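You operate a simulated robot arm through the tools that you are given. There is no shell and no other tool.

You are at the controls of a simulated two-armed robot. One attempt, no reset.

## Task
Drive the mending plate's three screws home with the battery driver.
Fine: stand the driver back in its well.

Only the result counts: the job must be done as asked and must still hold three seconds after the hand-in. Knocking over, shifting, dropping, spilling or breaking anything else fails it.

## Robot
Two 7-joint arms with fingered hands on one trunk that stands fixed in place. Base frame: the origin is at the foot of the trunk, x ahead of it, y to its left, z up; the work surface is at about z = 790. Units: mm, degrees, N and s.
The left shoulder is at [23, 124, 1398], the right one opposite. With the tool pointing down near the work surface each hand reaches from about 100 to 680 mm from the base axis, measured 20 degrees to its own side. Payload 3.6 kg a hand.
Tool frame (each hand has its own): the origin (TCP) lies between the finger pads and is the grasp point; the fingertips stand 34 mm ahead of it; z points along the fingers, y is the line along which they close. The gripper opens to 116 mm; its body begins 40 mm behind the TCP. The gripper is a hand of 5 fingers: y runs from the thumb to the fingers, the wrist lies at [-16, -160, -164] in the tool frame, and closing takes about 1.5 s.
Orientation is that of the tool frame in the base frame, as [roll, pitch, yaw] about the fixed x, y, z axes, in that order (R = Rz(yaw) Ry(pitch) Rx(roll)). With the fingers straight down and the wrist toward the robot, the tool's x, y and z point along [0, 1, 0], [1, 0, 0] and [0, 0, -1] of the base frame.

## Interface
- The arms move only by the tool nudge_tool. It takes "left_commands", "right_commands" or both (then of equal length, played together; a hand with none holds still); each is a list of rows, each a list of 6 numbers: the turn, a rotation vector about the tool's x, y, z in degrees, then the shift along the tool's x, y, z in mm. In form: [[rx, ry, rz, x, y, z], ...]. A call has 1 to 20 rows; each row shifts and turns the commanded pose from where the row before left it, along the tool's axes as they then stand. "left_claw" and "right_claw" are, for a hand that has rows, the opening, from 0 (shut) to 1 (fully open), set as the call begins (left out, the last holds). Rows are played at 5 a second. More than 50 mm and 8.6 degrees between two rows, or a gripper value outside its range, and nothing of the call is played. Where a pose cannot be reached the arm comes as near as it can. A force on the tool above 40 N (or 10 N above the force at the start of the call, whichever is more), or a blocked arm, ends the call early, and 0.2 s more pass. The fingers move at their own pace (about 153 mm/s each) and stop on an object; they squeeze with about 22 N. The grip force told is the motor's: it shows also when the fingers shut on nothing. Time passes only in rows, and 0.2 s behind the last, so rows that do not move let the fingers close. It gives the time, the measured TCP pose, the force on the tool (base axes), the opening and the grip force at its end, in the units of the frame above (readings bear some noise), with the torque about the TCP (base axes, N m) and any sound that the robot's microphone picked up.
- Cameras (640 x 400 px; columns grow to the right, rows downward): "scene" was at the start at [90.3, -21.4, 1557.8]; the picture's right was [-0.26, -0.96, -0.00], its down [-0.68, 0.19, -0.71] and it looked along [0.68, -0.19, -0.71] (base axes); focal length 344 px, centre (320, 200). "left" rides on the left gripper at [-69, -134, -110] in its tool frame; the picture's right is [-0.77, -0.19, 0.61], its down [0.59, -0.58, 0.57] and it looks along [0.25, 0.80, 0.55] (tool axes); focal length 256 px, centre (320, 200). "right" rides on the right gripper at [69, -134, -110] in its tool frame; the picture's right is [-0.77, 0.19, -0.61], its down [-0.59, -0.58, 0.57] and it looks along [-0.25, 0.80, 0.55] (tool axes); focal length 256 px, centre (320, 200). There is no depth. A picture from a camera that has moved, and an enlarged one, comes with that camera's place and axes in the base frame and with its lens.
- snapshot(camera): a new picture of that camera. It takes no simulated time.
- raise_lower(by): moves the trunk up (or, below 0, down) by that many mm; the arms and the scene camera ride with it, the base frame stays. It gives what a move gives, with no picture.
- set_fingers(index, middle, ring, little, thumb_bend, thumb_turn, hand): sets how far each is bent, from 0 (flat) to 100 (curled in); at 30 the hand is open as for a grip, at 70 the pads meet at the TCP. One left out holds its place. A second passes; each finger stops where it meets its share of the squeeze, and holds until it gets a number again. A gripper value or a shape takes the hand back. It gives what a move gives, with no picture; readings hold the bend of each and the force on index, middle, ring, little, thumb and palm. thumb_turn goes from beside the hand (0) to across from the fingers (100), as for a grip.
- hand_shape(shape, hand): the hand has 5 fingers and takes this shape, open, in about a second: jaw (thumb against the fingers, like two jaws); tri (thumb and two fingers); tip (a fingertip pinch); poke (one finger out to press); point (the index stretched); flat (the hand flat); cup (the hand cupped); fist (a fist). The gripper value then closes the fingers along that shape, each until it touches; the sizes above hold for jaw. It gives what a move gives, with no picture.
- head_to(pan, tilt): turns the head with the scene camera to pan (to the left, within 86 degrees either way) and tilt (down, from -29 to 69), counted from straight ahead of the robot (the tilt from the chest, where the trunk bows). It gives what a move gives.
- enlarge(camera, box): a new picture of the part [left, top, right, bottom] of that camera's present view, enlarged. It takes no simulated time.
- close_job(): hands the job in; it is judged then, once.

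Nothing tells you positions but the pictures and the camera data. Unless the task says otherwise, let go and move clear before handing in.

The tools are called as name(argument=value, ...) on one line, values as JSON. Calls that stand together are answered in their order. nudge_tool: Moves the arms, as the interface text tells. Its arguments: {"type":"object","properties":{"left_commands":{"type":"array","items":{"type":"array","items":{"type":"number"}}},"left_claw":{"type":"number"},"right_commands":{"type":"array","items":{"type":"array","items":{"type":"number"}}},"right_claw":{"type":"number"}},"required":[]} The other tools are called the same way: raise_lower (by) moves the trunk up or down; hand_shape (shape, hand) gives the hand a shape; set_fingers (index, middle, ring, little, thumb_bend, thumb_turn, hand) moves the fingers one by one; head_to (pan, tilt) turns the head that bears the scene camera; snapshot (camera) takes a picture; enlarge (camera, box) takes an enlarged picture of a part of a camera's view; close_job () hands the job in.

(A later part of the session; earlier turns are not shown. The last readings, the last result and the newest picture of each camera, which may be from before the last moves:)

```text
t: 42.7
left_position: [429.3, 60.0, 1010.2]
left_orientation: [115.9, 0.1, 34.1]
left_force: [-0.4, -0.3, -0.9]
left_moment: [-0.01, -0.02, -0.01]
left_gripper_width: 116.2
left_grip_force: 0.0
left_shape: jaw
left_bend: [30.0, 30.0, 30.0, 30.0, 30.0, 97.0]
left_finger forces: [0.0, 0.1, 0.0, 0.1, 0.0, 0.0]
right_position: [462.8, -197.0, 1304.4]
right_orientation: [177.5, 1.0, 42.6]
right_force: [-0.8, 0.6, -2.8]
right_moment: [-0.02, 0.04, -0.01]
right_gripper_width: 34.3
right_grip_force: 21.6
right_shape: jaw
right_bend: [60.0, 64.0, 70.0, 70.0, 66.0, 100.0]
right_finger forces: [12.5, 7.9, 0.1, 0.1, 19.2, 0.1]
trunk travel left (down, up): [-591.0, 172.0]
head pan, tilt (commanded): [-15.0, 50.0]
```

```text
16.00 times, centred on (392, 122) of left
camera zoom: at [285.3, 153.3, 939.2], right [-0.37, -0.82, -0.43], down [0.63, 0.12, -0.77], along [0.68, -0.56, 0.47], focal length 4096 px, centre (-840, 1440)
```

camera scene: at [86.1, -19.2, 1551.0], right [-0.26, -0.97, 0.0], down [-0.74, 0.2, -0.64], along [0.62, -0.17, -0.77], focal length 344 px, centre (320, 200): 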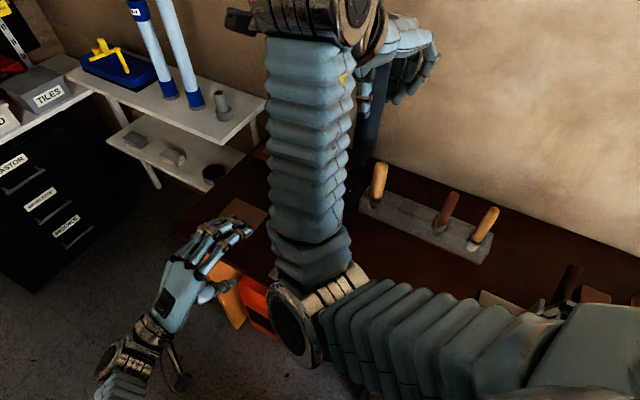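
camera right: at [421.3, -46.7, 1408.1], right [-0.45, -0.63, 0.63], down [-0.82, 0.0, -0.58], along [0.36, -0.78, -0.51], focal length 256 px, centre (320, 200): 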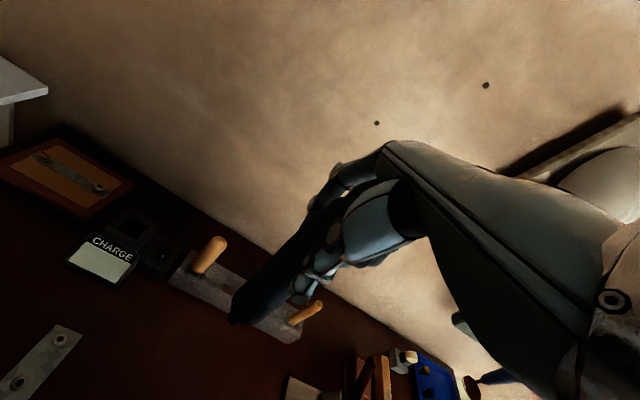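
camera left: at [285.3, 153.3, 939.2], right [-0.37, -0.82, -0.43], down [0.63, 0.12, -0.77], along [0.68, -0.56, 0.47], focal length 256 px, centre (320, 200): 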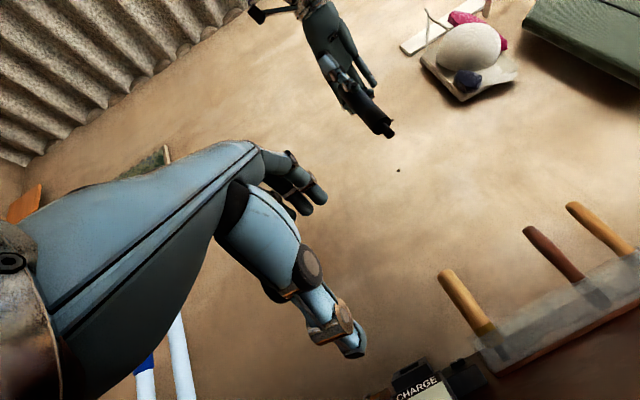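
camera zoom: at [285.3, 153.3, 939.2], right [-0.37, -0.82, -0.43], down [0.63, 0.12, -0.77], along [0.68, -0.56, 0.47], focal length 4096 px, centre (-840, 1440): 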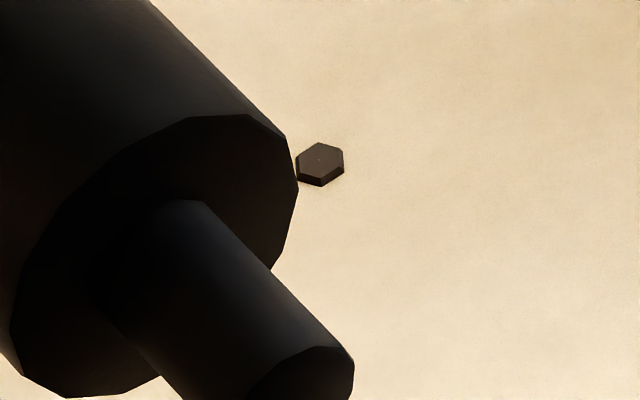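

Yellow and navy both have a similar black nose with a stub; navy is the plastic-bodied one, so I keep it. I'll bring the right hand down and turn it so the wrist comes from the right, and place the left hand as an observer to the left of the plate.

nudge_tool(right_commands=[[0, 0, 0, 0, 0, 37], [0, 0, 0, 0, 0, 37], [0, 0, 0, 0, 0, 37], [0, 0, 0, 0, 0, 37], [0, 0, -8, 0, 0, 0], [0, 0, -8, 0, 0, 0], [0, 0, -8, 0, 0, 0], [0, 0, -8, 0, 0, 0], [0, 0, -8, 0, 0, 0], [0, 0, -8, 0, 0, 0], [0, 0, -8, 0, 0, 0], [0, 0, -8, 0, 0, 0], [0, 0, -8, 0, 0, 0], [0, 0, -8, 0, 0, 0], [0, 0, 0, 0, 0, 0], [0, 0, 0, 0, 0, 0], [0, 0, 0, 0, 0, 0], [0, 0, 0, 0, 0, 0]], left_commands=[[8, 0, 0, 0, 0, 0], [8, 0, 0, 0, 0, 0], [8, 0, 0, 0, 0, 0], [8, 0, 0, 0, 0, 0], [8, 0, 0, 0, 0, 0], [8, 0, 0, 0, 0, 0], [8, 0, 0, 0, 0, 0], [8, 0, 0, 0, 0, 0], [0, 0, 8.5, 0, 0, 0], [0, 0, 8.5, 0, 0, 0], [0, 0, 8.5, 0, 0, 0], [0, 0, 8.5, 0, 0, 0], [0, 0, 8.5, 0, 0, 0], [0, 0, 0, 33, -13, 12], [0, 0, 0, 33, -13, 12], [0, 0, 0, 33, -13, 12], [0, 0, 0, 33, -13, 12], [0, 0, 0, 33, -13, 12]])

snapshot(camera="left")

snapshot(camera="scene")

```text
t: 43.5
left_position: [429.2, 58.6, 1010.8]
left_orientation: [135.8, 0.0, 34.1]
left_force: [-0.1, -0.5, -0.3]
left_moment: [-0.03, 0.03, -0.01]
left_gripper_width: 115.8
left_grip_force: 0.1
left_shape: jaw
left_bend: [30.0, 30.0, 30.0, 30.0, 30.0, 97.0]
left_finger forces: [0.1, 0.1, 0.0, 0.1, 0.1, 0.1]
right_position: [471.0, -227.9, 1232.4]
right_orientation: [172.2, 3.1, 40.9]
right_force: [-0.7, 0.0, -2.4]
right_moment: [-0.02, -0.01, -0.03]
right_gripper_width: 34.5
right_grip_force: 21.9
right_shape: jaw
right_bend: [60.0, 64.0, 70.0, 70.0, 66.0, 100.0]
right_finger forces: [12.6, 8.0, 0.0, 0.0, 19.5, 0.0]
trunk travel left (down, up): [-591.0, 172.0]
head pan, tilt (commanded): [-15.0, 50.0]
stopped in row 3 (right hand): the arm was blocked; the commanded pose is now the measured one
```

```text
taken
camera left: at [276.6, 165.0, 996.9], right [-0.47, -0.67, -0.57], down [0.48, 0.34, -0.81], along [0.74, -0.65, 0.16], focal length 256 px, centre (320, 200)
```

left: 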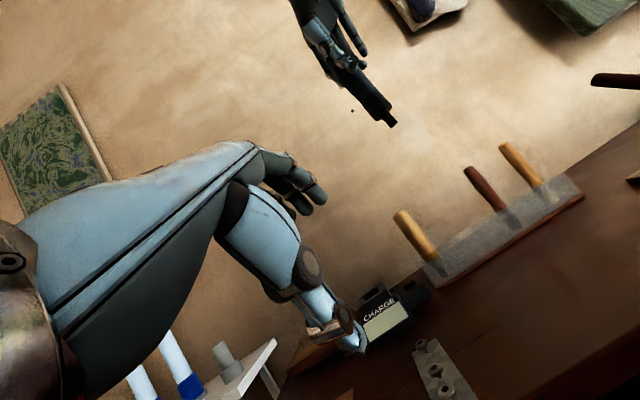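

```text
taken
camera scene: at [86.4, -20.3, 1551.0], right [-0.26, -0.97, 0.0], down [-0.74, 0.2, -0.64], along [0.62, -0.17, -0.77], focal length 344 px, centre (320, 200)
```

scene: 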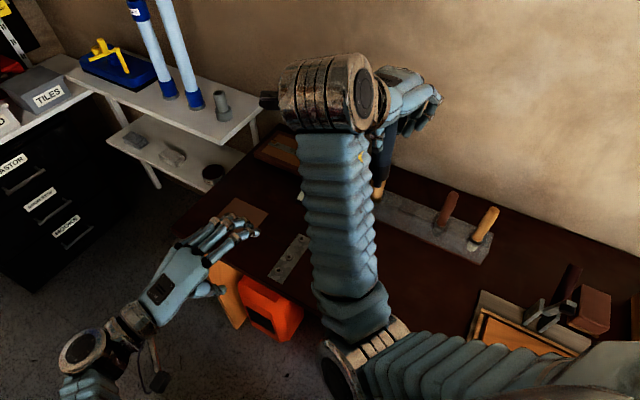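

The right arm reached a limit (elbow close to the trunk) and tilted slightly. I'll ease it forward and right, level it, and turn it.

nudge_tool(right_commands=[[2.6, 1, -2, 9, 20, 0], [2.6, 1, -4, 9, 20, 0], [2.6, 1, -6, 9, 20, 0], [0, 0, -8, 0, 0, 0], [0, 0, -8, 0, 0, 0], [0, 0, 0, 0, 0, 0]])

snapshot(camera="scene")

```text
t: 44.9
left_position: [429.8, 59.5, 1011.7]
left_orientation: [135.7, 0.1, 34.0]
left_force: [-0.3, -1.1, 0.3]
left_moment: [-0.01, -0.01, -0.03]
left_gripper_width: 116.1
left_grip_force: 0.1
left_shape: jaw
left_bend: [30.0, 30.0, 30.0, 30.0, 30.0, 97.0]
left_finger forces: [0.0, 0.1, 0.0, 0.0, 0.0, 0.0]
right_position: [530.6, -251.4, 1236.9]
right_orientation: [-179.4, 0.5, 69.3]
right_force: [-0.3, -0.4, -3.9]
right_moment: [-0.01, -0.02, -0.01]
right_gripper_width: 34.4
right_grip_force: 21.6
right_shape: jaw
right_bend: [60.0, 64.0, 70.0, 70.0, 66.0, 100.0]
right_finger forces: [12.6, 8.1, 0.0, 0.0, 19.2, 0.1]
trunk travel left (down, up): [-591.0, 172.0]
head pan, tilt (commanded): [-15.0, 50.0]
```

```text
taken
camera scene: at [86.4, -19.3, 1551.0], right [-0.26, -0.97, 0.0], down [-0.74, 0.2, -0.64], along [0.62, -0.17, -0.77], focal length 344 px, centre (320, 200)
```

scene: 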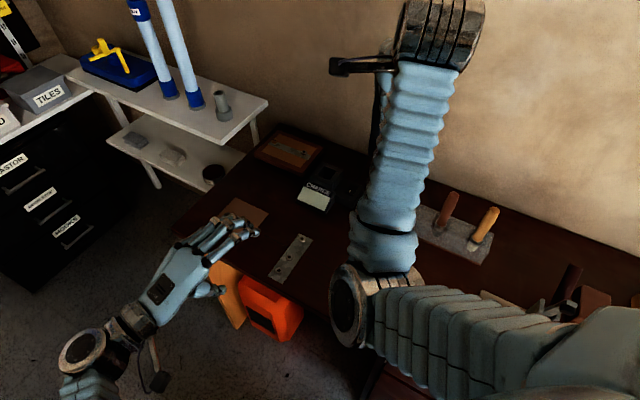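

nudge_tool(right_commands=[[0, 0, -8, 0, 0, 10], [0, 0, -8, 0, 0, 10], [0, 0, -8, 0, 0, 10], [0, 0, -8, 0, 0, 10], [0, 0, -8, 0, 0, 10], [0, 0, -8, 0, 0, 10], [0, 0, 0, 0, 0, 0], [0, 0, 0, 0, 0, 0], [0, 0, 0, 0, 0, 0], [0, 0, 0, 0, 0, 0], [0, 0, 0, 0, 0, 0], [0, 0, 0, 0, 0, 0], [0, 0, 0, 0, 0, 0], [0, 0, 0, 0, 0, 0], [0, 0, 0, 0, 0, 0], [0, 0, 0, 0, 0, 0]], left_commands=[[8, 0, 0, 0, 0, 0], [8, 0, 0, 0, 0, 0], [8, 0, 0, 0, 0, 0], [8, 0, 0, 0, 0, 0], [8, 0, 0, 0, 0, 0], [4.3, 0, 0, 0, 0, 0], [0, 0, 8.5, 0, 0, 0], [0, 0, 8.5, 0, 0, 0], [0, 0, 8.5, 0, 0, 0], [0, 0, 8.5, 0, 0, 0], [0, 0, 8.5, 0, 0, 0], [0, 0, 0, 33, -13, 8], [0, 0, 0, 33, -13, 8], [0, 0, 0, 33, -13, 8], [0, 0, 0, 33, -13, 8], [0, 0, 0, 33, -13, 8]])

snapshot(camera="left")

snapshot(camera="scene")

```text
t: 48.3
left_position: [540.6, 88.4, 983.6]
left_orientation: [179.8, 0.1, -8.4]
left_force: [-0.2, -0.5, 0.8]
left_moment: [0.03, 0.0, 0.02]
left_gripper_width: 116.0
left_grip_force: 0.1
left_shape: jaw
left_bend: [30.0, 30.0, 30.0, 30.0, 30.0, 97.0]
left_finger forces: [0.0, 0.0, 0.0, 0.0, 0.0, 0.0]
left hand out of reach, approached as far as the arm can: row 15, 16
right_position: [529.9, -250.9, 1176.4]
right_orientation: [-179.1, -0.2, 117.3]
right_force: [0.2, -0.2, -2.7]
right_moment: [0.0, -0.03, 0.01]
right_gripper_width: 34.2
right_grip_force: 21.8
right_shape: jaw
right_bend: [60.0, 64.0, 70.0, 70.0, 66.0, 100.0]
right_finger forces: [12.6, 8.1, 0.1, 0.0, 18.9, 0.0]
trunk travel left (down, up): [-591.0, 172.0]
head pan, tilt (commanded): [-15.0, 50.0]
```

```text
taken
camera left: at [493.7, 232.2, 1094.5], right [-0.73, 0.3, -0.61], down [0.67, 0.48, -0.57], along [0.13, -0.82, -0.55], focal length 256 px, centre (320, 200)
```

left: 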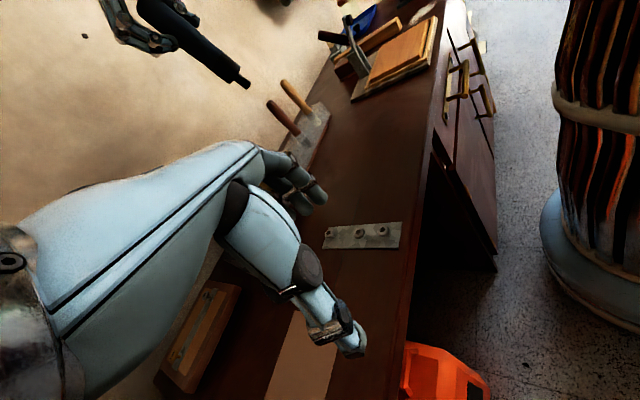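

```text
taken
camera scene: at [86.7, -19.2, 1550.9], right [-0.26, -0.97, 0.0], down [-0.74, 0.2, -0.64], along [0.62, -0.17, -0.77], focal length 344 px, centre (320, 200)
```

scene: 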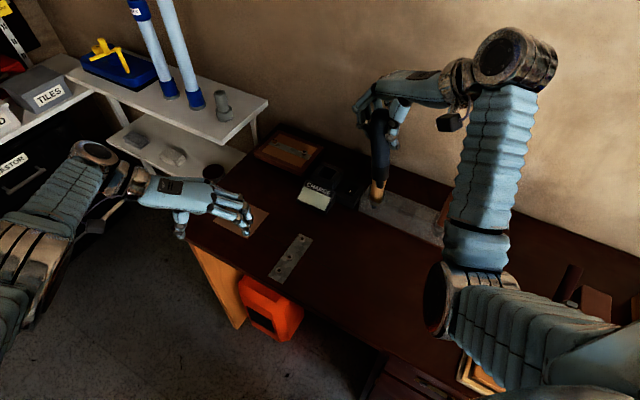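

Both cameras now see the plate and the driver. I'll zoom in on the screws from both sides to triangulate them.

enlarge(camera="left", box=[315, 205, 415, 265])

enlarge(camera="scene", box=[255, 225, 325, 290])

enlarge(camera="scene", box=[340, 70, 420, 220])

enlarge(camera="left", box=[130, 0, 270, 100])

```text
6.40 times, centred on (365, 235) of left
camera zoom: at [493.7, 232.2, 1094.5], right [-0.73, 0.3, -0.61], down [0.67, 0.48, -0.57], along [0.13, -0.82, -0.55], focal length 1638 px, centre (32, -24)
```

zoom: 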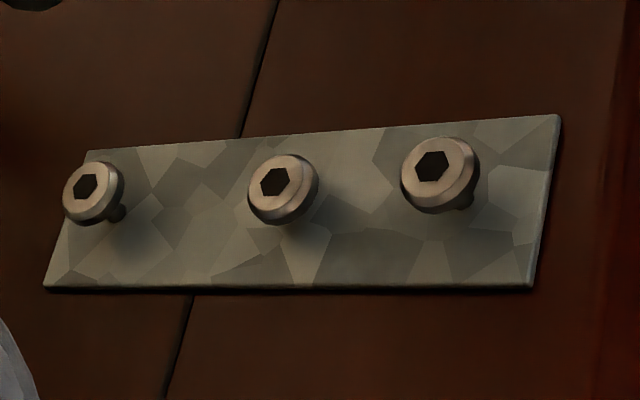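

```text
6.15 times, centred on (290, 258) of scene
camera zoom: at [86.7, -19.2, 1550.9], right [-0.26, -0.97, 0.0], down [-0.74, 0.2, -0.64], along [0.62, -0.17, -0.77], focal length 2118 px, centre (505, -154)
```

zoom: 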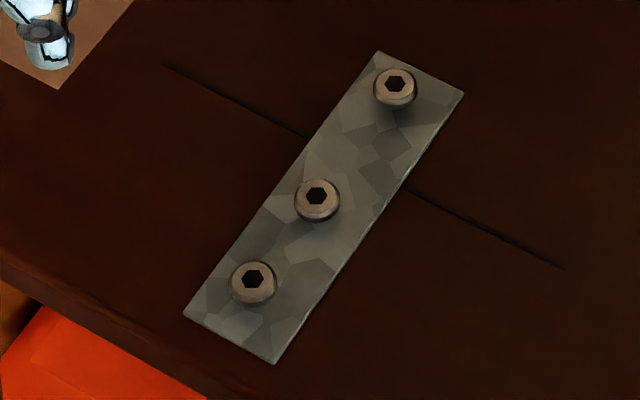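

```text
2.67 times, centred on (380, 145) of scene
camera zoom: at [86.7, -19.2, 1550.9], right [-0.26, -0.97, 0.0], down [-0.74, 0.2, -0.64], along [0.62, -0.17, -0.77], focal length 918 px, centre (160, 347)
```

zoom: 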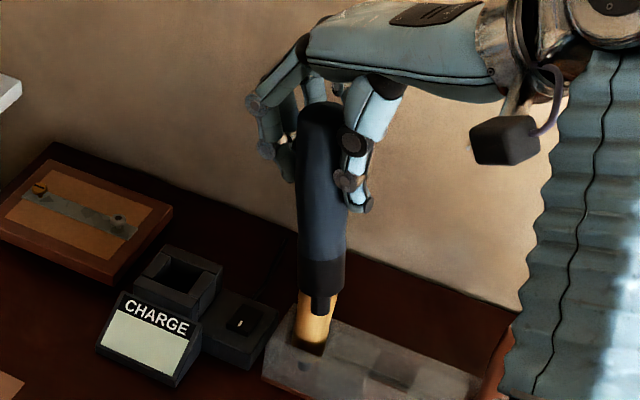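

```text
4.00 times, centred on (200, 50) of left
camera zoom: at [493.7, 232.2, 1094.5], right [-0.73, 0.3, -0.61], down [0.67, 0.48, -0.57], along [0.13, -0.82, -0.55], focal length 1024 px, centre (800, 800)
```

zoom: 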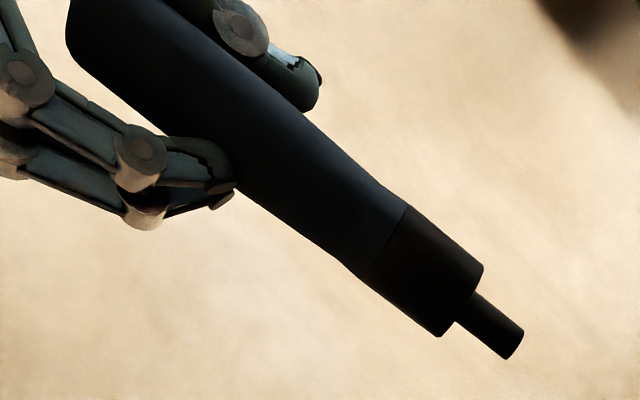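

The triangulation puts the screws at about s1 (579,-103), s2 (537,-60.5), s3 (504,-28), heads at z≈804. The driver hangs about 9° tilted in the grip, so I'll correct for that with the hand, move the left hand back a little, and bring the driver above s2.

nudge_tool(right_commands=[[-4.6, 0, 0, 0, 0, 0], [-4.6, 0, 0, 0, 0, 0], [0, 0, 0, 27.7, 10.3, 33.5], [0, 0, 0, 27.7, 10.3, 33.5], [0, 0, 0, 27.7, 10.3, 33.5], [0, 0, 0, 27.7, 10.3, 33.5], [0, 0, 0, 27.7, 10.3, 33.5], [0, 0, 0, 27.7, 10.3, 33.5], [0, 0, 0, 0, 0, 0], [0, 0, 0, 0, 0, 0]], left_commands=[[0, 0, 0, -9.5, -30, 0], [0, 0, 0, -9.5, -30, 0], [0, 0, 0, 0, 0, 0], [0, 0, 0, 0, 0, 0], [0, 0, 0, 0, 0, 0], [0, 0, 0, 0, 0, 0], [0, 0, 0, 0, 0, 0], [0, 0, 0, 0, 0, 0], [0, 0, 0, 0, 0, 0], [0, 0, 0, 0, 0, 0]])

snapshot(camera="left")

snapshot(camera="scene")

```text
t: 50.5
left_position: [531.4, 149.7, 983.5]
left_orientation: [-180.0, 0.1, -8.4]
left_force: [0.5, 0.3, -0.2]
left_moment: [-0.06, 0.0, 0.0]
left_gripper_width: 115.9
left_grip_force: 0.1
left_shape: jaw
left_bend: [30.0, 30.0, 30.0, 30.0, 30.0, 97.0]
left_finger forces: [0.0, 0.0, 0.0, 0.1, 0.0, 0.0]
right_position: [535.6, -60.6, 987.1]
right_orientation: [171.4, -0.1, 117.3]
right_force: [0.2, 0.1, -3.1]
right_moment: [0.02, 0.03, 0.02]
right_gripper_width: 33.8
right_grip_force: 22.6
right_shape: jaw
right_bend: [60.0, 64.0, 70.0, 70.0, 66.0, 100.0]
right_finger forces: [12.1, 8.2, 0.0, 0.1, 18.8, 0.1]
trunk travel left (down, up): [-591.0, 172.0]
head pan, tilt (commanded): [-15.0, 50.0]
```

```text
taken
camera left: at [484.6, 293.4, 1094.1], right [-0.73, 0.3, -0.61], down [0.67, 0.48, -0.57], along [0.13, -0.82, -0.55], focal length 256 px, centre (320, 200)
```

left: 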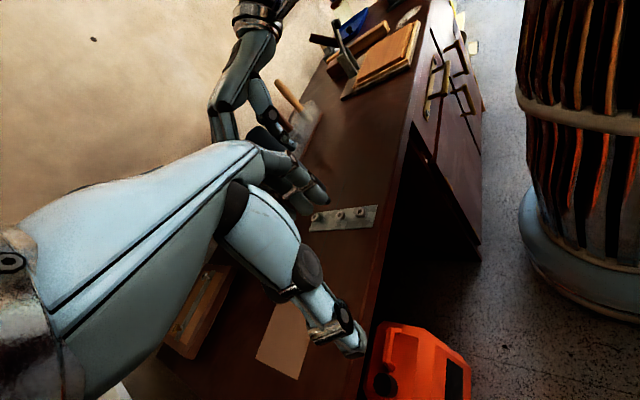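

```text
taken
camera scene: at [86.8, -19.2, 1551.0], right [-0.26, -0.97, 0.0], down [-0.74, 0.2, -0.64], along [0.62, -0.17, -0.77], focal length 344 px, centre (320, 200)
```

scene: 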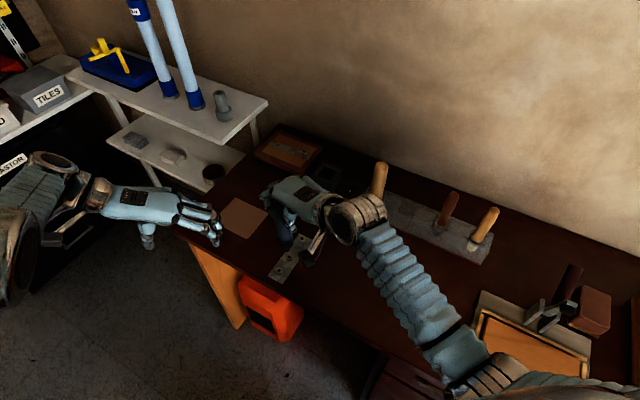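

nudge_tool(left_commands=[[0, 0, -8, 0, 0, -20], [0, 0, -8, 0, 0, -20], [0, 0, -4, 0, 0, -20], [0, 0, 0, 0, 0, 0]])

snapshot(camera="left")

enlarge(camera="scene", box=[240, 170, 340, 290])

```text
t: 51.5
left_position: [594.7, 165.9, 1015.9]
left_orientation: [179.9, 0.2, 11.7]
left_force: [0.2, 0.6, 0.2]
left_moment: [-0.02, -0.02, 0.0]
left_gripper_width: 115.7
left_grip_force: 0.1
left_shape: jaw
left_bend: [30.0, 30.0, 30.0, 30.0, 30.0, 97.0]
left_finger forces: [0.0, 0.1, 0.0, 0.1, 0.1, 0.0]
left hand out of reach, approached as far as the arm can: row 1, 2, 3
right_position: [534.6, -60.0, 988.2]
right_orientation: [171.7, -0.1, 117.1]
right_force: [-0.4, -0.1, -3.7]
right_moment: [0.0, -0.04, 0.02]
right_gripper_width: 34.0
right_grip_force: 22.2
right_shape: jaw
right_bend: [60.0, 64.0, 70.0, 70.0, 66.0, 100.0]
right_finger forces: [12.1, 8.2, 0.0, 0.0, 18.8, 0.0]
trunk travel left (down, up): [-591.0, 172.0]
head pan, tilt (commanded): [-15.0, 50.0]
```

```text
taken
camera left: at [502.7, 283.7, 1125.6], right [-0.79, 0.03, -0.61], down [0.46, 0.68, -0.57], along [0.4, -0.73, -0.55], focal length 256 px, centre (320, 200)
```

left: 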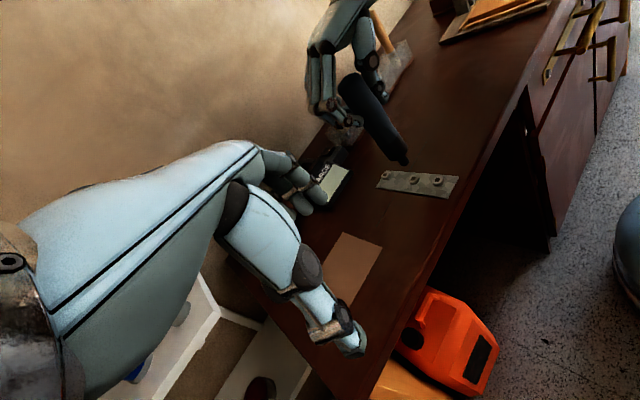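

```text
3.33 times, centred on (290, 230) of scene
camera zoom: at [86.8, -19.4, 1550.9], right [-0.26, -0.97, 0.0], down [-0.74, 0.2, -0.64], along [0.62, -0.17, -0.77], focal length 1147 px, centre (420, 100)
```

zoom: 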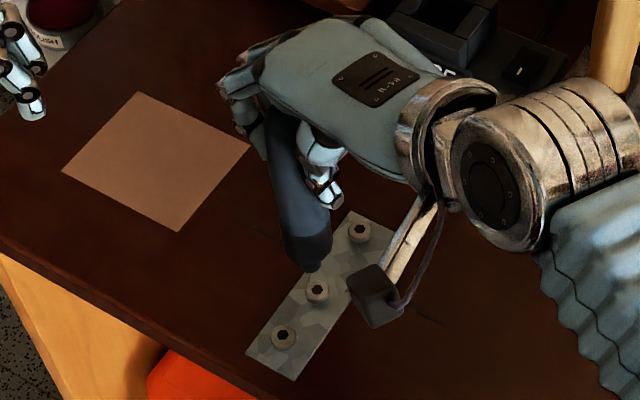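

enlarge(camera="left", box=[320, 60, 470, 210])

enlarge(camera="scene", box=[270, 190, 330, 260])

```text
2.67 times, centred on (395, 135) of left
camera zoom: at [502.7, 283.7, 1125.6], right [-0.79, 0.03, -0.61], down [0.46, 0.68, -0.57], along [0.4, -0.73, -0.55], focal length 683 px, centre (120, 373)
```

zoom: 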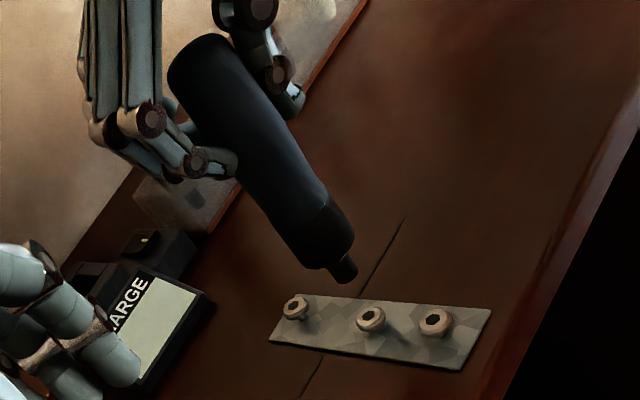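

```text
5.71 times, centred on (300, 225) of scene
camera zoom: at [86.8, -19.4, 1550.9], right [-0.26, -0.97, 0.0], down [-0.74, 0.2, -0.64], along [0.62, -0.17, -0.77], focal length 1967 px, centre (434, 57)
```

zoom: 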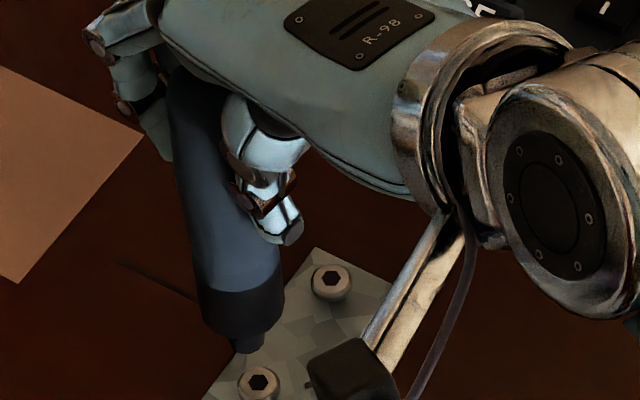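

Tip and s2 are nearly aligned (offset about (-1.7, +2.4) mm) and the driver is now vertical. I'll correct and descend most of the remaining gap, then recheck.

nudge_tool(right_commands=[[0, 0, 0, -1.5, -1.7, 12], [0, 0, 0, -1.4, -1.7, 12], [0, 0, 0, 0, 0, 0]])

enlarge(camera="left", box=[370, 130, 430, 200])

enlarge(camera="scene", box=[270, 210, 320, 270])

```text
t: 52.3
left_position: [595.5, 164.5, 1014.7]
left_orientation: [-180.0, 0.3, 11.5]
left_force: [-0.3, 0.2, -0.2]
left_moment: [0.01, 0.02, 0.01]
left_gripper_width: 116.0
left_grip_force: 0.0
left_shape: jaw
left_bend: [30.0, 30.0, 30.0, 30.0, 30.0, 97.0]
left_finger forces: [0.1, 0.1, 0.0, 0.0, 0.0, 0.0]
right_position: [534.2, -62.9, 960.7]
right_orientation: [171.6, -0.1, 117.2]
right_force: [-0.7, -0.1, -2.7]
right_moment: [-0.01, -0.05, 0.01]
right_gripper_width: 33.9
right_grip_force: 21.7
right_shape: jaw
right_bend: [60.0, 64.0, 70.0, 70.0, 66.0, 100.0]
right_finger forces: [12.0, 8.1, 0.1, 0.1, 18.8, 0.1]
trunk travel left (down, up): [-591.0, 172.0]
head pan, tilt (commanded): [-15.0, 50.0]
```

```text
5.71 times, centred on (400, 165) of left
camera zoom: at [502.6, 283.6, 1125.4], right [-0.79, 0.03, -0.61], down [0.46, 0.68, -0.57], along [0.4, -0.73, -0.55], focal length 1463 px, centre (-137, 400)
```

zoom: 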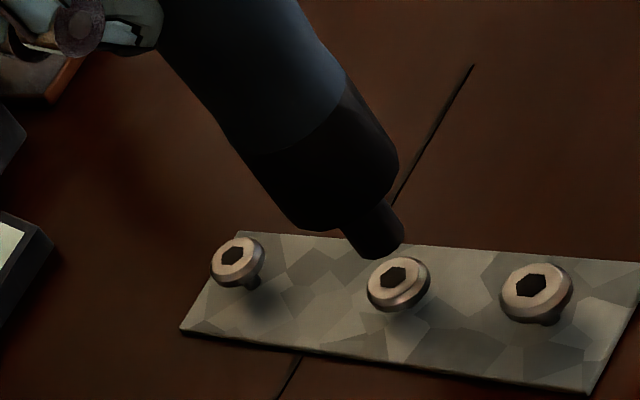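

```text
6.67 times, centred on (295, 240) of scene
camera zoom: at [86.7, -19.4, 1551.0], right [-0.26, -0.97, 0.0], down [-0.74, 0.2, -0.64], along [0.62, -0.17, -0.77], focal length 2294 px, centre (487, -67)
```

zoom: 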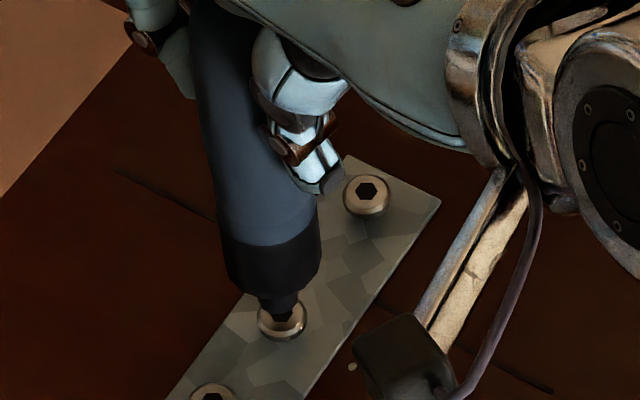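

Tip is about 9 mm above s2 and within about 2 mm laterally. I'll correct that and lower in small steps until contact.

nudge_tool(right_commands=[[0, 0, 0, -1, 1.5, 3.3], [0, 0, 0, 0, -0.45, 3], [0, 0, 0, 0, 0, 0]])

enlarge(camera="left", box=[370, 130, 430, 200])

enlarge(camera="scene", box=[270, 220, 310, 265])

```text
t: 53.1
left_position: [595.7, 163.7, 1013.2]
left_orientation: [179.9, 0.2, 11.4]
left_force: [-0.1, 0.2, -0.4]
left_moment: [0.0, -0.02, 0.02]
left_gripper_width: 115.8
left_grip_force: 0.1
left_shape: jaw
left_bend: [30.0, 30.0, 30.0, 30.0, 30.0, 97.0]
left_finger forces: [0.0, 0.0, 0.0, 0.0, 0.1, 0.0]
right_position: [538.1, -63.3, 956.6]
right_orientation: [171.6, -0.1, 117.2]
right_force: [-0.7, 0.0, -3.6]
right_moment: [0.0, 0.01, 0.0]
right_gripper_width: 34.0
right_grip_force: 21.6
right_shape: jaw
right_bend: [60.0, 64.0, 70.0, 70.0, 66.0, 100.0]
right_finger forces: [12.0, 8.1, 0.0, 0.0, 18.7, 0.0]
trunk travel left (down, up): [-591.0, 172.0]
head pan, tilt (commanded): [-15.0, 50.0]
```

```text
5.71 times, centred on (400, 165) of left
camera zoom: at [502.7, 283.5, 1125.4], right [-0.79, 0.03, -0.61], down [0.46, 0.68, -0.57], along [0.4, -0.73, -0.55], focal length 1463 px, centre (-137, 400)
```

zoom: 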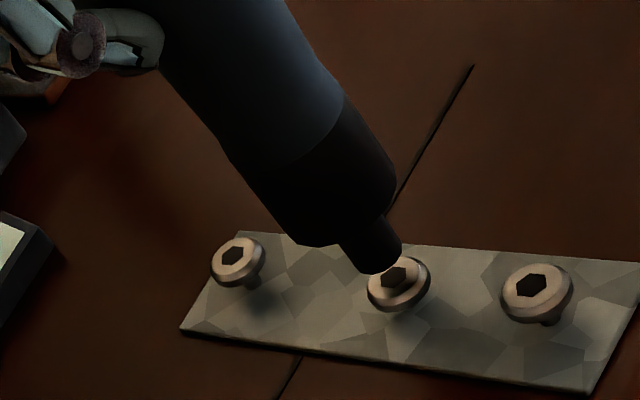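

```text
8.89 times, centred on (290, 242) of scene
camera zoom: at [86.8, -19.5, 1550.9], right [-0.26, -0.97, 0.0], down [-0.74, 0.2, -0.64], along [0.62, -0.17, -0.77], focal length 3059 px, centre (587, -178)
```

zoom: 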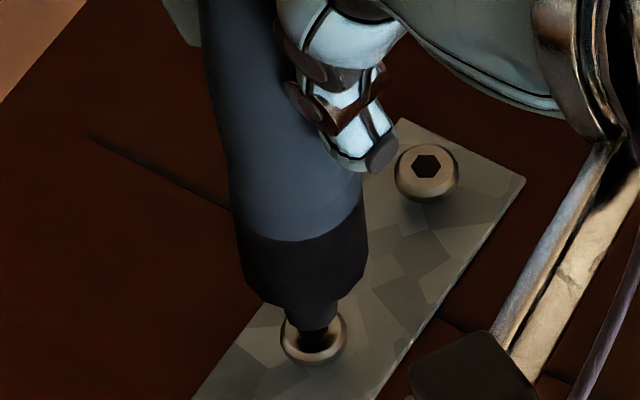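

Lateral alignment is now within about 1 mm. I'll lower in 2 mm steps and watch the vertical force.

nudge_tool(right_commands=[[0, 0, 0, 0, -0.3, 2], [0, 0, 0, 0, -0.3, 2], [0, 0, 0, 0, 0, 0]])

nudge_tool(right_commands=[[0, 0, 0, 0, -0.3, 2], [0, 0, 0, 0, -0.15, 1], [0, 0, 0, 0, 0, 0]])

enlarge(camera="left", box=[370, 130, 430, 200])

enlarge(camera="scene", box=[270, 220, 310, 265])

```text
t: 53.9
left_position: [595.9, 165.1, 1015.7]
left_orientation: [179.9, 0.2, 11.5]
left_force: [-0.5, -0.8, 0.4]
left_moment: [0.02, 0.0, 0.0]
left_gripper_width: 115.7
left_grip_force: 0.0
left_shape: jaw
left_bend: [30.0, 30.0, 30.0, 30.0, 30.0, 97.0]
left_finger forces: [0.0, 0.0, 0.0, 0.0, 0.0, 0.0]
right_position: [537.6, -64.1, 952.1]
right_orientation: [171.6, -0.1, 117.2]
right_force: [0.3, 1.3, -2.2]
right_moment: [0.02, 0.01, 0.0]
right_gripper_width: 34.2
right_grip_force: 21.2
right_shape: jaw
right_bend: [60.0, 64.0, 70.0, 70.0, 66.0, 100.0]
right_finger forces: [12.1, 8.2, 0.0, 0.1, 18.7, 0.0]
trunk travel left (down, up): [-591.0, 172.0]
head pan, tilt (commanded): [-15.0, 50.0]
```

```text
t: 54.7
left_position: [594.8, 163.8, 1015.3]
left_orientation: [179.9, 0.3, 11.5]
left_force: [0.2, 0.3, -0.4]
left_moment: [-0.02, 0.0, 0.0]
left_gripper_width: 116.1
left_grip_force: 0.1
left_shape: jaw
left_bend: [30.0, 30.0, 30.0, 30.0, 30.0, 97.0]
left_finger forces: [0.1, 0.0, 0.1, 0.1, 0.0, 0.0]
right_position: [537.0, -63.8, 947.9]
right_orientation: [171.7, 0.0, 117.3]
right_force: [-0.1, 0.1, -2.8]
right_moment: [0.02, -0.03, -0.01]
right_gripper_width: 33.9
right_grip_force: 21.7
right_shape: jaw
right_bend: [60.0, 64.0, 70.0, 70.0, 66.0, 100.0]
right_finger forces: [12.1, 8.2, 0.0, 0.0, 18.7, 0.0]
trunk travel left (down, up): [-591.0, 172.0]
head pan, tilt (commanded): [-15.0, 50.0]
```

```text
5.71 times, centred on (400, 165) of left
camera zoom: at [502.7, 283.5, 1125.4], right [-0.79, 0.03, -0.61], down [0.46, 0.68, -0.57], along [0.4, -0.73, -0.55], focal length 1463 px, centre (-137, 400)
```

zoom: 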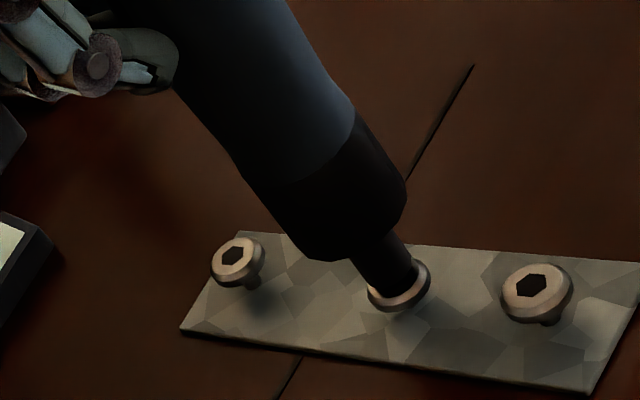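

```text
8.89 times, centred on (290, 242) of scene
camera zoom: at [86.8, -19.6, 1550.9], right [-0.26, -0.97, 0.0], down [-0.74, 0.2, -0.64], along [0.62, -0.17, -0.77], focal length 3059 px, centre (587, -178)
```

zoom: 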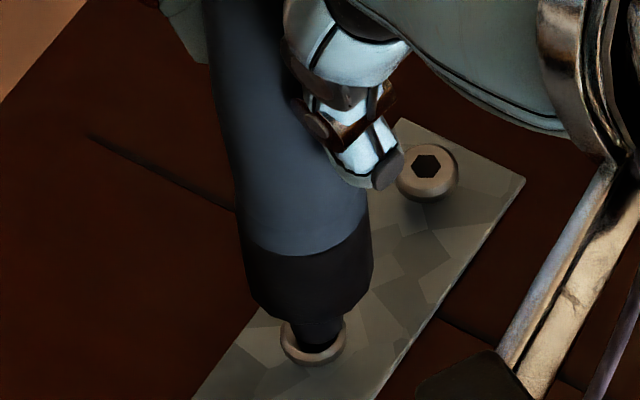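

enlarge(camera="scene", box=[280, 232, 300, 252])

enlarge(camera="left", box=[400, 165, 425, 190])

```text
16.00 times, centred on (290, 242) of scene
camera zoom: at [86.8, -19.6, 1550.9], right [-0.26, -0.97, 0.0], down [-0.74, 0.2, -0.64], along [0.62, -0.17, -0.77], focal length 5507 px, centre (800, -472)
```

zoom: 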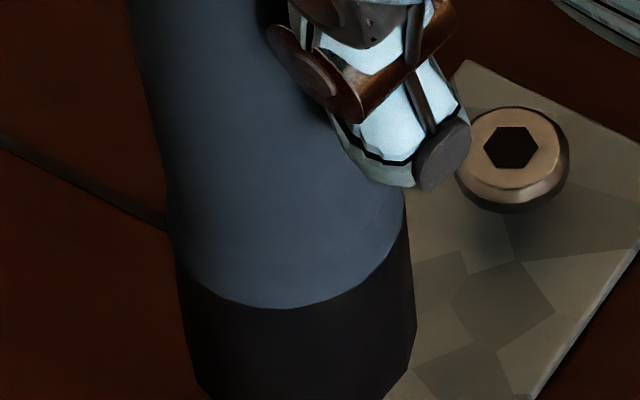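

```text
16.00 times, centred on (412, 178) of left
camera zoom: at [502.7, 283.5, 1125.4], right [-0.79, 0.03, -0.61], down [0.46, 0.68, -0.57], along [0.4, -0.73, -0.55], focal length 4096 px, centre (-1160, 560)
```

zoom: 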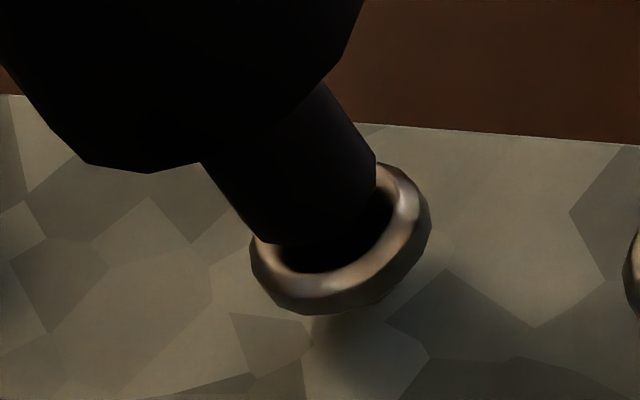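

nudge_tool(right_commands=[[0, 0, 0, 1, -0.6, 1.5], [0, 0, 0, 0, 0, 0], [0, 0, 0, 0, 0, 0]])

nudge_tool(right_commands=[[0, 0, 0, 0, -0.3, 1.5], [0, 0, 0, 0, 0, 0], [0, 0, 0, 0, 0, 0]])

nudge_tool(right_commands=[[0, 0, 0, 0, -0.3, 1.5], [0, 0, 0, 0, 0, 0], [0, 0, 0, 0, 0, 0]])

enlarge(camera="left", box=[400, 165, 425, 190])

enlarge(camera="scene", box=[270, 220, 310, 265])

```text
t: 55.5
left_position: [595.7, 164.4, 1014.5]
left_orientation: [180.0, 0.3, 11.4]
left_force: [-0.6, -0.3, 0.4]
left_moment: [0.0, -0.04, 0.0]
left_gripper_width: 115.8
left_grip_force: 0.2
left_shape: jaw
left_bend: [30.0, 30.0, 30.0, 30.0, 30.0, 97.0]
left_finger forces: [0.0, 0.1, 0.0, 0.0, 0.1, 0.0]
right_position: [536.8, -64.7, 947.5]
right_orientation: [171.6, -0.1, 117.2]
right_force: [0.1, 0.1, -3.2]
right_moment: [0.0, -0.02, 0.01]
right_gripper_width: 34.1
right_grip_force: 21.9
right_shape: jaw
right_bend: [60.0, 64.0, 70.0, 70.0, 66.0, 100.0]
right_finger forces: [12.2, 8.2, 0.0, 0.0, 18.8, 0.0]
trunk travel left (down, up): [-591.0, 172.0]
head pan, tilt (commanded): [-15.0, 50.0]
```

```text
t: 56.3
left_position: [595.8, 163.5, 1014.5]
left_orientation: [179.9, 0.3, 11.5]
left_force: [-0.7, 0.3, 0.8]
left_moment: [0.0, -0.04, 0.01]
left_gripper_width: 115.7
left_grip_force: 0.2
left_shape: jaw
left_bend: [30.0, 30.0, 30.0, 30.0, 30.0, 97.0]
left_finger forces: [0.1, 0.0, 0.1, 0.0, 0.0, 0.0]
right_position: [538.2, -64.1, 945.9]
right_orientation: [171.6, 0.0, 117.3]
right_force: [1.0, 0.0, -1.3]
right_moment: [0.0, 0.01, 0.0]
right_gripper_width: 33.9
right_grip_force: 21.9
right_shape: jaw
right_bend: [60.0, 64.0, 70.0, 70.0, 66.0, 100.0]
right_finger forces: [12.2, 8.2, 0.0, 0.0, 18.9, 0.0]
trunk travel left (down, up): [-591.0, 172.0]
head pan, tilt (commanded): [-15.0, 50.0]
```

```text
t: 57.1
left_position: [596.7, 164.9, 1015.3]
left_orientation: [179.9, 0.1, 11.4]
left_force: [-0.2, -0.6, -0.2]
left_moment: [0.0, 0.02, -0.02]
left_gripper_width: 115.8
left_grip_force: 0.1
left_shape: jaw
left_bend: [30.0, 30.0, 30.0, 30.0, 30.0, 97.0]
left_finger forces: [0.1, 0.0, 0.1, 0.1, 0.1, 0.0]
right_position: [538.3, -63.6, 945.9]
right_orientation: [171.4, -0.1, 117.2]
right_force: [-0.4, 0.9, 2.7]
right_moment: [-0.02, 0.04, 0.03]
right_gripper_width: 33.5
right_grip_force: 21.8
right_shape: jaw
right_bend: [60.0, 64.0, 70.0, 70.0, 66.0, 100.0]
right_finger forces: [12.5, 8.5, 0.0, 0.1, 20.0, 0.0]
trunk travel left (down, up): [-591.0, 172.0]
head pan, tilt (commanded): [-15.0, 50.0]
```

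```text
16.00 times, centred on (412, 178) of left
camera zoom: at [502.2, 283.5, 1125.7], right [-0.79, 0.03, -0.61], down [0.46, 0.68, -0.57], along [0.4, -0.73, -0.55], focal length 4096 px, centre (-1160, 560)
```

zoom: 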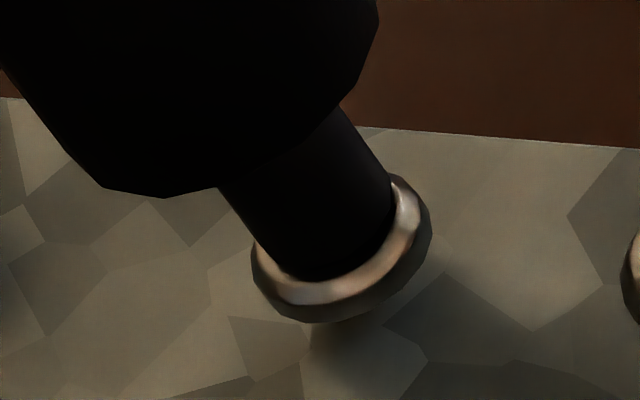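

```text
8.89 times, centred on (290, 242) of scene
camera zoom: at [86.1, -19.6, 1551.0], right [-0.26, -0.97, 0.0], down [-0.74, 0.2, -0.64], along [0.62, -0.17, -0.77], focal length 3059 px, centre (587, -178)
```

zoom: 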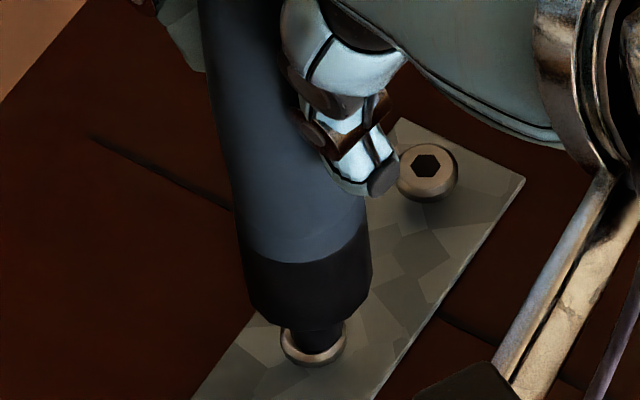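

Contact with s2 (vertical force swung from -3 to +2.7 N), and the stub is centred on the head. I'll press harder gradually and listen for the motor.

nudge_tool(right_commands=[[0, 0, 0, 0, -0.3, 2], [0, 0, 0, 0, 0, 0], [0, 0, 0, 0, 0, 0], [0, 0, 0, 0, 0, 0]])

nudge_tool(right_commands=[[0, 0, 0, 0, -0.3, 2], [0, 0, 0, 0, 0, 0], [0, 0, 0, 0, 0, 0], [0, 0, 0, 0, 0, 0]])

enlarge(camera="left", box=[370, 130, 430, 200])

```text
t: 58.1
left_position: [595.5, 164.8, 1015.8]
left_orientation: [179.9, 0.1, 11.5]
left_force: [0.1, -0.9, 0.1]
left_moment: [0.0, -0.02, 0.02]
left_gripper_width: 115.8
left_grip_force: 0.2
left_shape: jaw
left_bend: [30.0, 30.0, 30.0, 30.0, 30.0, 97.0]
left_finger forces: [0.1, 0.0, 0.0, 0.0, 0.0, 0.0]
right_position: [538.0, -63.2, 942.3]
right_orientation: [171.6, -0.1, 117.1]
right_force: [0.4, 0.0, 1.6]
right_moment: [0.0, -0.06, 0.02]
right_gripper_width: 33.9
right_grip_force: 22.2
right_shape: jaw
right_bend: [60.0, 64.0, 70.0, 70.0, 66.0, 100.0]
right_finger forces: [12.7, 9.1, 0.1, 0.1, 20.4, 0.0]
trunk travel left (down, up): [-591.0, 172.0]
head pan, tilt (commanded): [-15.0, 50.0]
```

```text
t: 59.1
left_position: [595.0, 164.1, 1014.0]
left_orientation: [179.9, 0.2, 11.5]
left_force: [0.1, 0.5, 0.9]
left_moment: [0.01, -0.02, 0.03]
left_gripper_width: 115.7
left_grip_force: 0.1
left_shape: jaw
left_bend: [30.0, 30.0, 30.0, 30.0, 30.0, 97.0]
left_finger forces: [0.0, 0.1, 0.0, 0.0, 0.0, 0.0]
right_position: [536.8, -63.3, 941.5]
right_orientation: [171.6, -0.1, 117.2]
right_force: [0.5, -0.2, 2.6]
right_moment: [-0.04, -0.02, 0.0]
right_gripper_width: 33.4
right_grip_force: 22.3
right_shape: jaw
right_bend: [60.0, 64.0, 70.0, 70.0, 66.0, 100.0]
right_finger forces: [12.7, 8.9, 0.1, 0.0, 20.3, 0.1]
trunk travel left (down, up): [-591.0, 172.0]
head pan, tilt (commanded): [-15.0, 50.0]
```

```text
5.71 times, centred on (400, 165) of left
camera zoom: at [502.2, 283.6, 1125.6], right [-0.79, 0.03, -0.61], down [0.46, 0.68, -0.57], along [0.4, -0.73, -0.55], focal length 1463 px, centre (-137, 400)
```

zoom: 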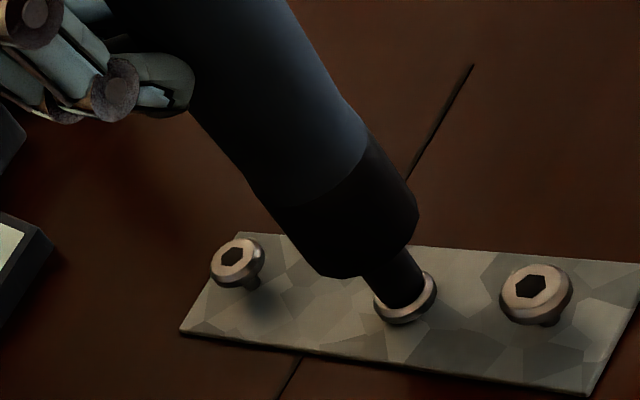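

The screw is going down (TCP fell about 4 mm at a steady ~5.6 N). I'll keep feeding gently.

nudge_tool(right_commands=[[0, 0, 0, 0, -0.3, 2], [0, 0, 0, 0, 0, 0], [0, 0, 0, 0, -0.3, 2], [0, 0, 0, 0, 0, 0], [0, 0, 0, 0, 0, 0]])

enlarge(camera="left", box=[370, 130, 430, 200])

enlarge(camera="scene", box=[270, 220, 310, 265])

```text
t: 60.3
left_position: [594.2, 164.2, 1015.5]
left_orientation: [179.9, 0.1, 11.5]
left_force: [-0.9, -0.8, 0.1]
left_moment: [0.02, 0.02, 0.02]
left_gripper_width: 116.1
left_grip_force: 0.1
left_shape: jaw
left_bend: [30.0, 30.0, 30.0, 30.0, 30.0, 97.0]
left_finger forces: [0.1, 0.1, 0.0, 0.0, 0.0, 0.0]
right_position: [537.8, -63.5, 938.3]
right_orientation: [171.5, -0.2, 117.2]
right_force: [-0.1, 0.0, 7.8]
right_moment: [-0.03, 0.01, 0.02]
right_gripper_width: 33.9
right_grip_force: 21.8
right_shape: jaw
right_bend: [60.0, 64.0, 70.0, 70.0, 66.0, 100.0]
right_finger forces: [12.9, 8.8, 0.0, 0.1, 20.8, 0.1]
trunk travel left (down, up): [-591.0, 172.0]
head pan, tilt (commanded): [-15.0, 50.0]
```

```text
5.71 times, centred on (400, 165) of left
camera zoom: at [501.8, 283.5, 1125.9], right [-0.79, 0.03, -0.61], down [0.46, 0.68, -0.57], along [0.4, -0.73, -0.55], focal length 1463 px, centre (-137, 400)
```

zoom: 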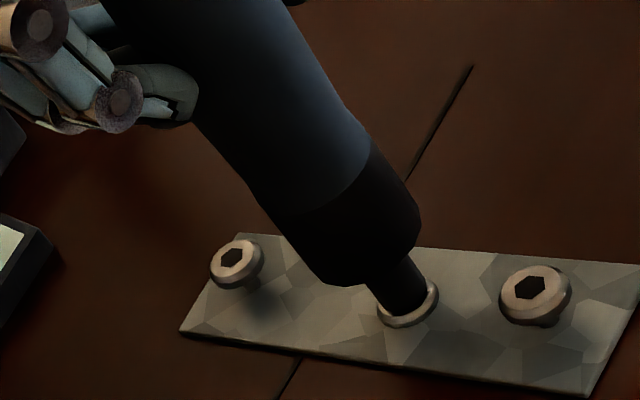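

```text
8.89 times, centred on (290, 242) of scene
camera zoom: at [85.5, -19.5, 1551.1], right [-0.26, -0.97, 0.0], down [-0.74, 0.2, -0.64], along [0.62, -0.17, -0.77], focal length 3059 px, centre (587, -178)
```

zoom: 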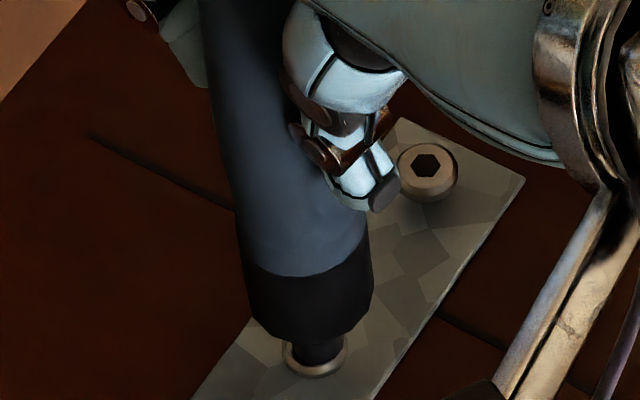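

nudge_tool(right_commands=[[0, 0, 0, 0, 0, 0], [0, 0, 0, 0, 0, 0], [0, 0, 0, 0, 0, 0], [0, 0, 0, 0, 0, 0], [0, 0, 0, 0, 0, 0]])

nudge_tool(right_commands=[[0, 0, 0, 0, -0.2, 1.5], [0, 0, 0, 0, 0, 0], [0, 0, 0, 0, 0, 0], [0, 0, 0, 0, 0, 0], [0, 0, 0, 0, 0, 0]])

enlarge(camera="left", box=[400, 165, 425, 190])

```text
t: 61.5
left_position: [594.3, 163.6, 1015.6]
left_orientation: [179.9, -0.1, 11.6]
left_force: [0.6, -0.2, -0.7]
left_moment: [-0.02, 0.03, -0.01]
left_gripper_width: 115.8
left_grip_force: 0.1
left_shape: jaw
left_bend: [30.0, 30.0, 30.0, 30.0, 30.0, 97.0]
left_finger forces: [0.0, 0.0, 0.0, 0.0, 0.0, 0.0]
right_position: [538.0, -62.9, 938.4]
right_orientation: [171.5, -0.1, 117.3]
right_force: [0.1, -0.3, 8.8]
right_moment: [-0.02, 0.01, -0.01]
right_gripper_width: 33.7
right_grip_force: 21.7
right_shape: jaw
right_bend: [60.0, 64.0, 70.0, 70.0, 66.0, 100.0]
right_finger forces: [12.8, 9.0, 0.0, 0.0, 21.0, 0.1]
trunk travel left (down, up): [-591.0, 172.0]
head pan, tilt (commanded): [-15.0, 50.0]
```

```text
t: 62.7
left_position: [593.3, 164.6, 1015.8]
left_orientation: [179.9, 0.1, 11.5]
left_force: [-0.4, 0.3, 0.3]
left_moment: [0.01, 0.03, -0.02]
left_gripper_width: 115.7
left_grip_force: 0.1
left_shape: jaw
left_bend: [30.0, 30.0, 30.0, 30.0, 30.0, 97.0]
left_finger forces: [0.1, 0.0, 0.0, 0.0, 0.1, 0.0]
right_position: [537.2, -62.3, 937.2]
right_orientation: [171.5, -0.1, 117.3]
right_force: [-1.3, 0.3, 13.7]
right_moment: [-0.01, 0.01, -0.01]
right_gripper_width: 33.5
right_grip_force: 22.0
right_shape: jaw
right_bend: [60.0, 64.0, 70.0, 70.0, 66.0, 100.0]
right_finger forces: [13.2, 9.3, 0.0, 0.1, 22.0, 0.1]
trunk travel left (down, up): [-591.0, 172.0]
head pan, tilt (commanded): [-15.0, 50.0]
```

```text
16.00 times, centred on (412, 178) of left
camera zoom: at [501.3, 283.6, 1126.1], right [-0.79, 0.03, -0.61], down [0.46, 0.68, -0.57], along [0.4, -0.73, -0.55], focal length 4096 px, centre (-1160, 560)
```

zoom: 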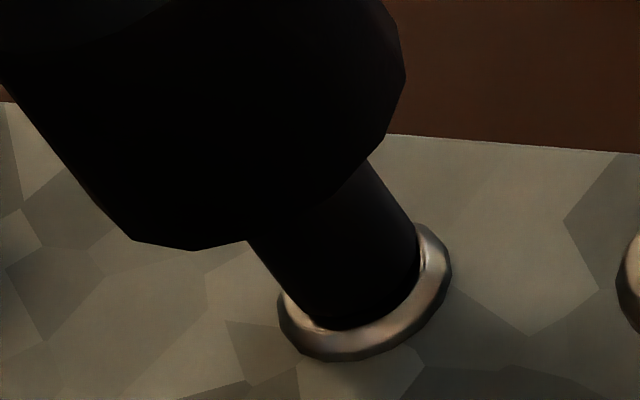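

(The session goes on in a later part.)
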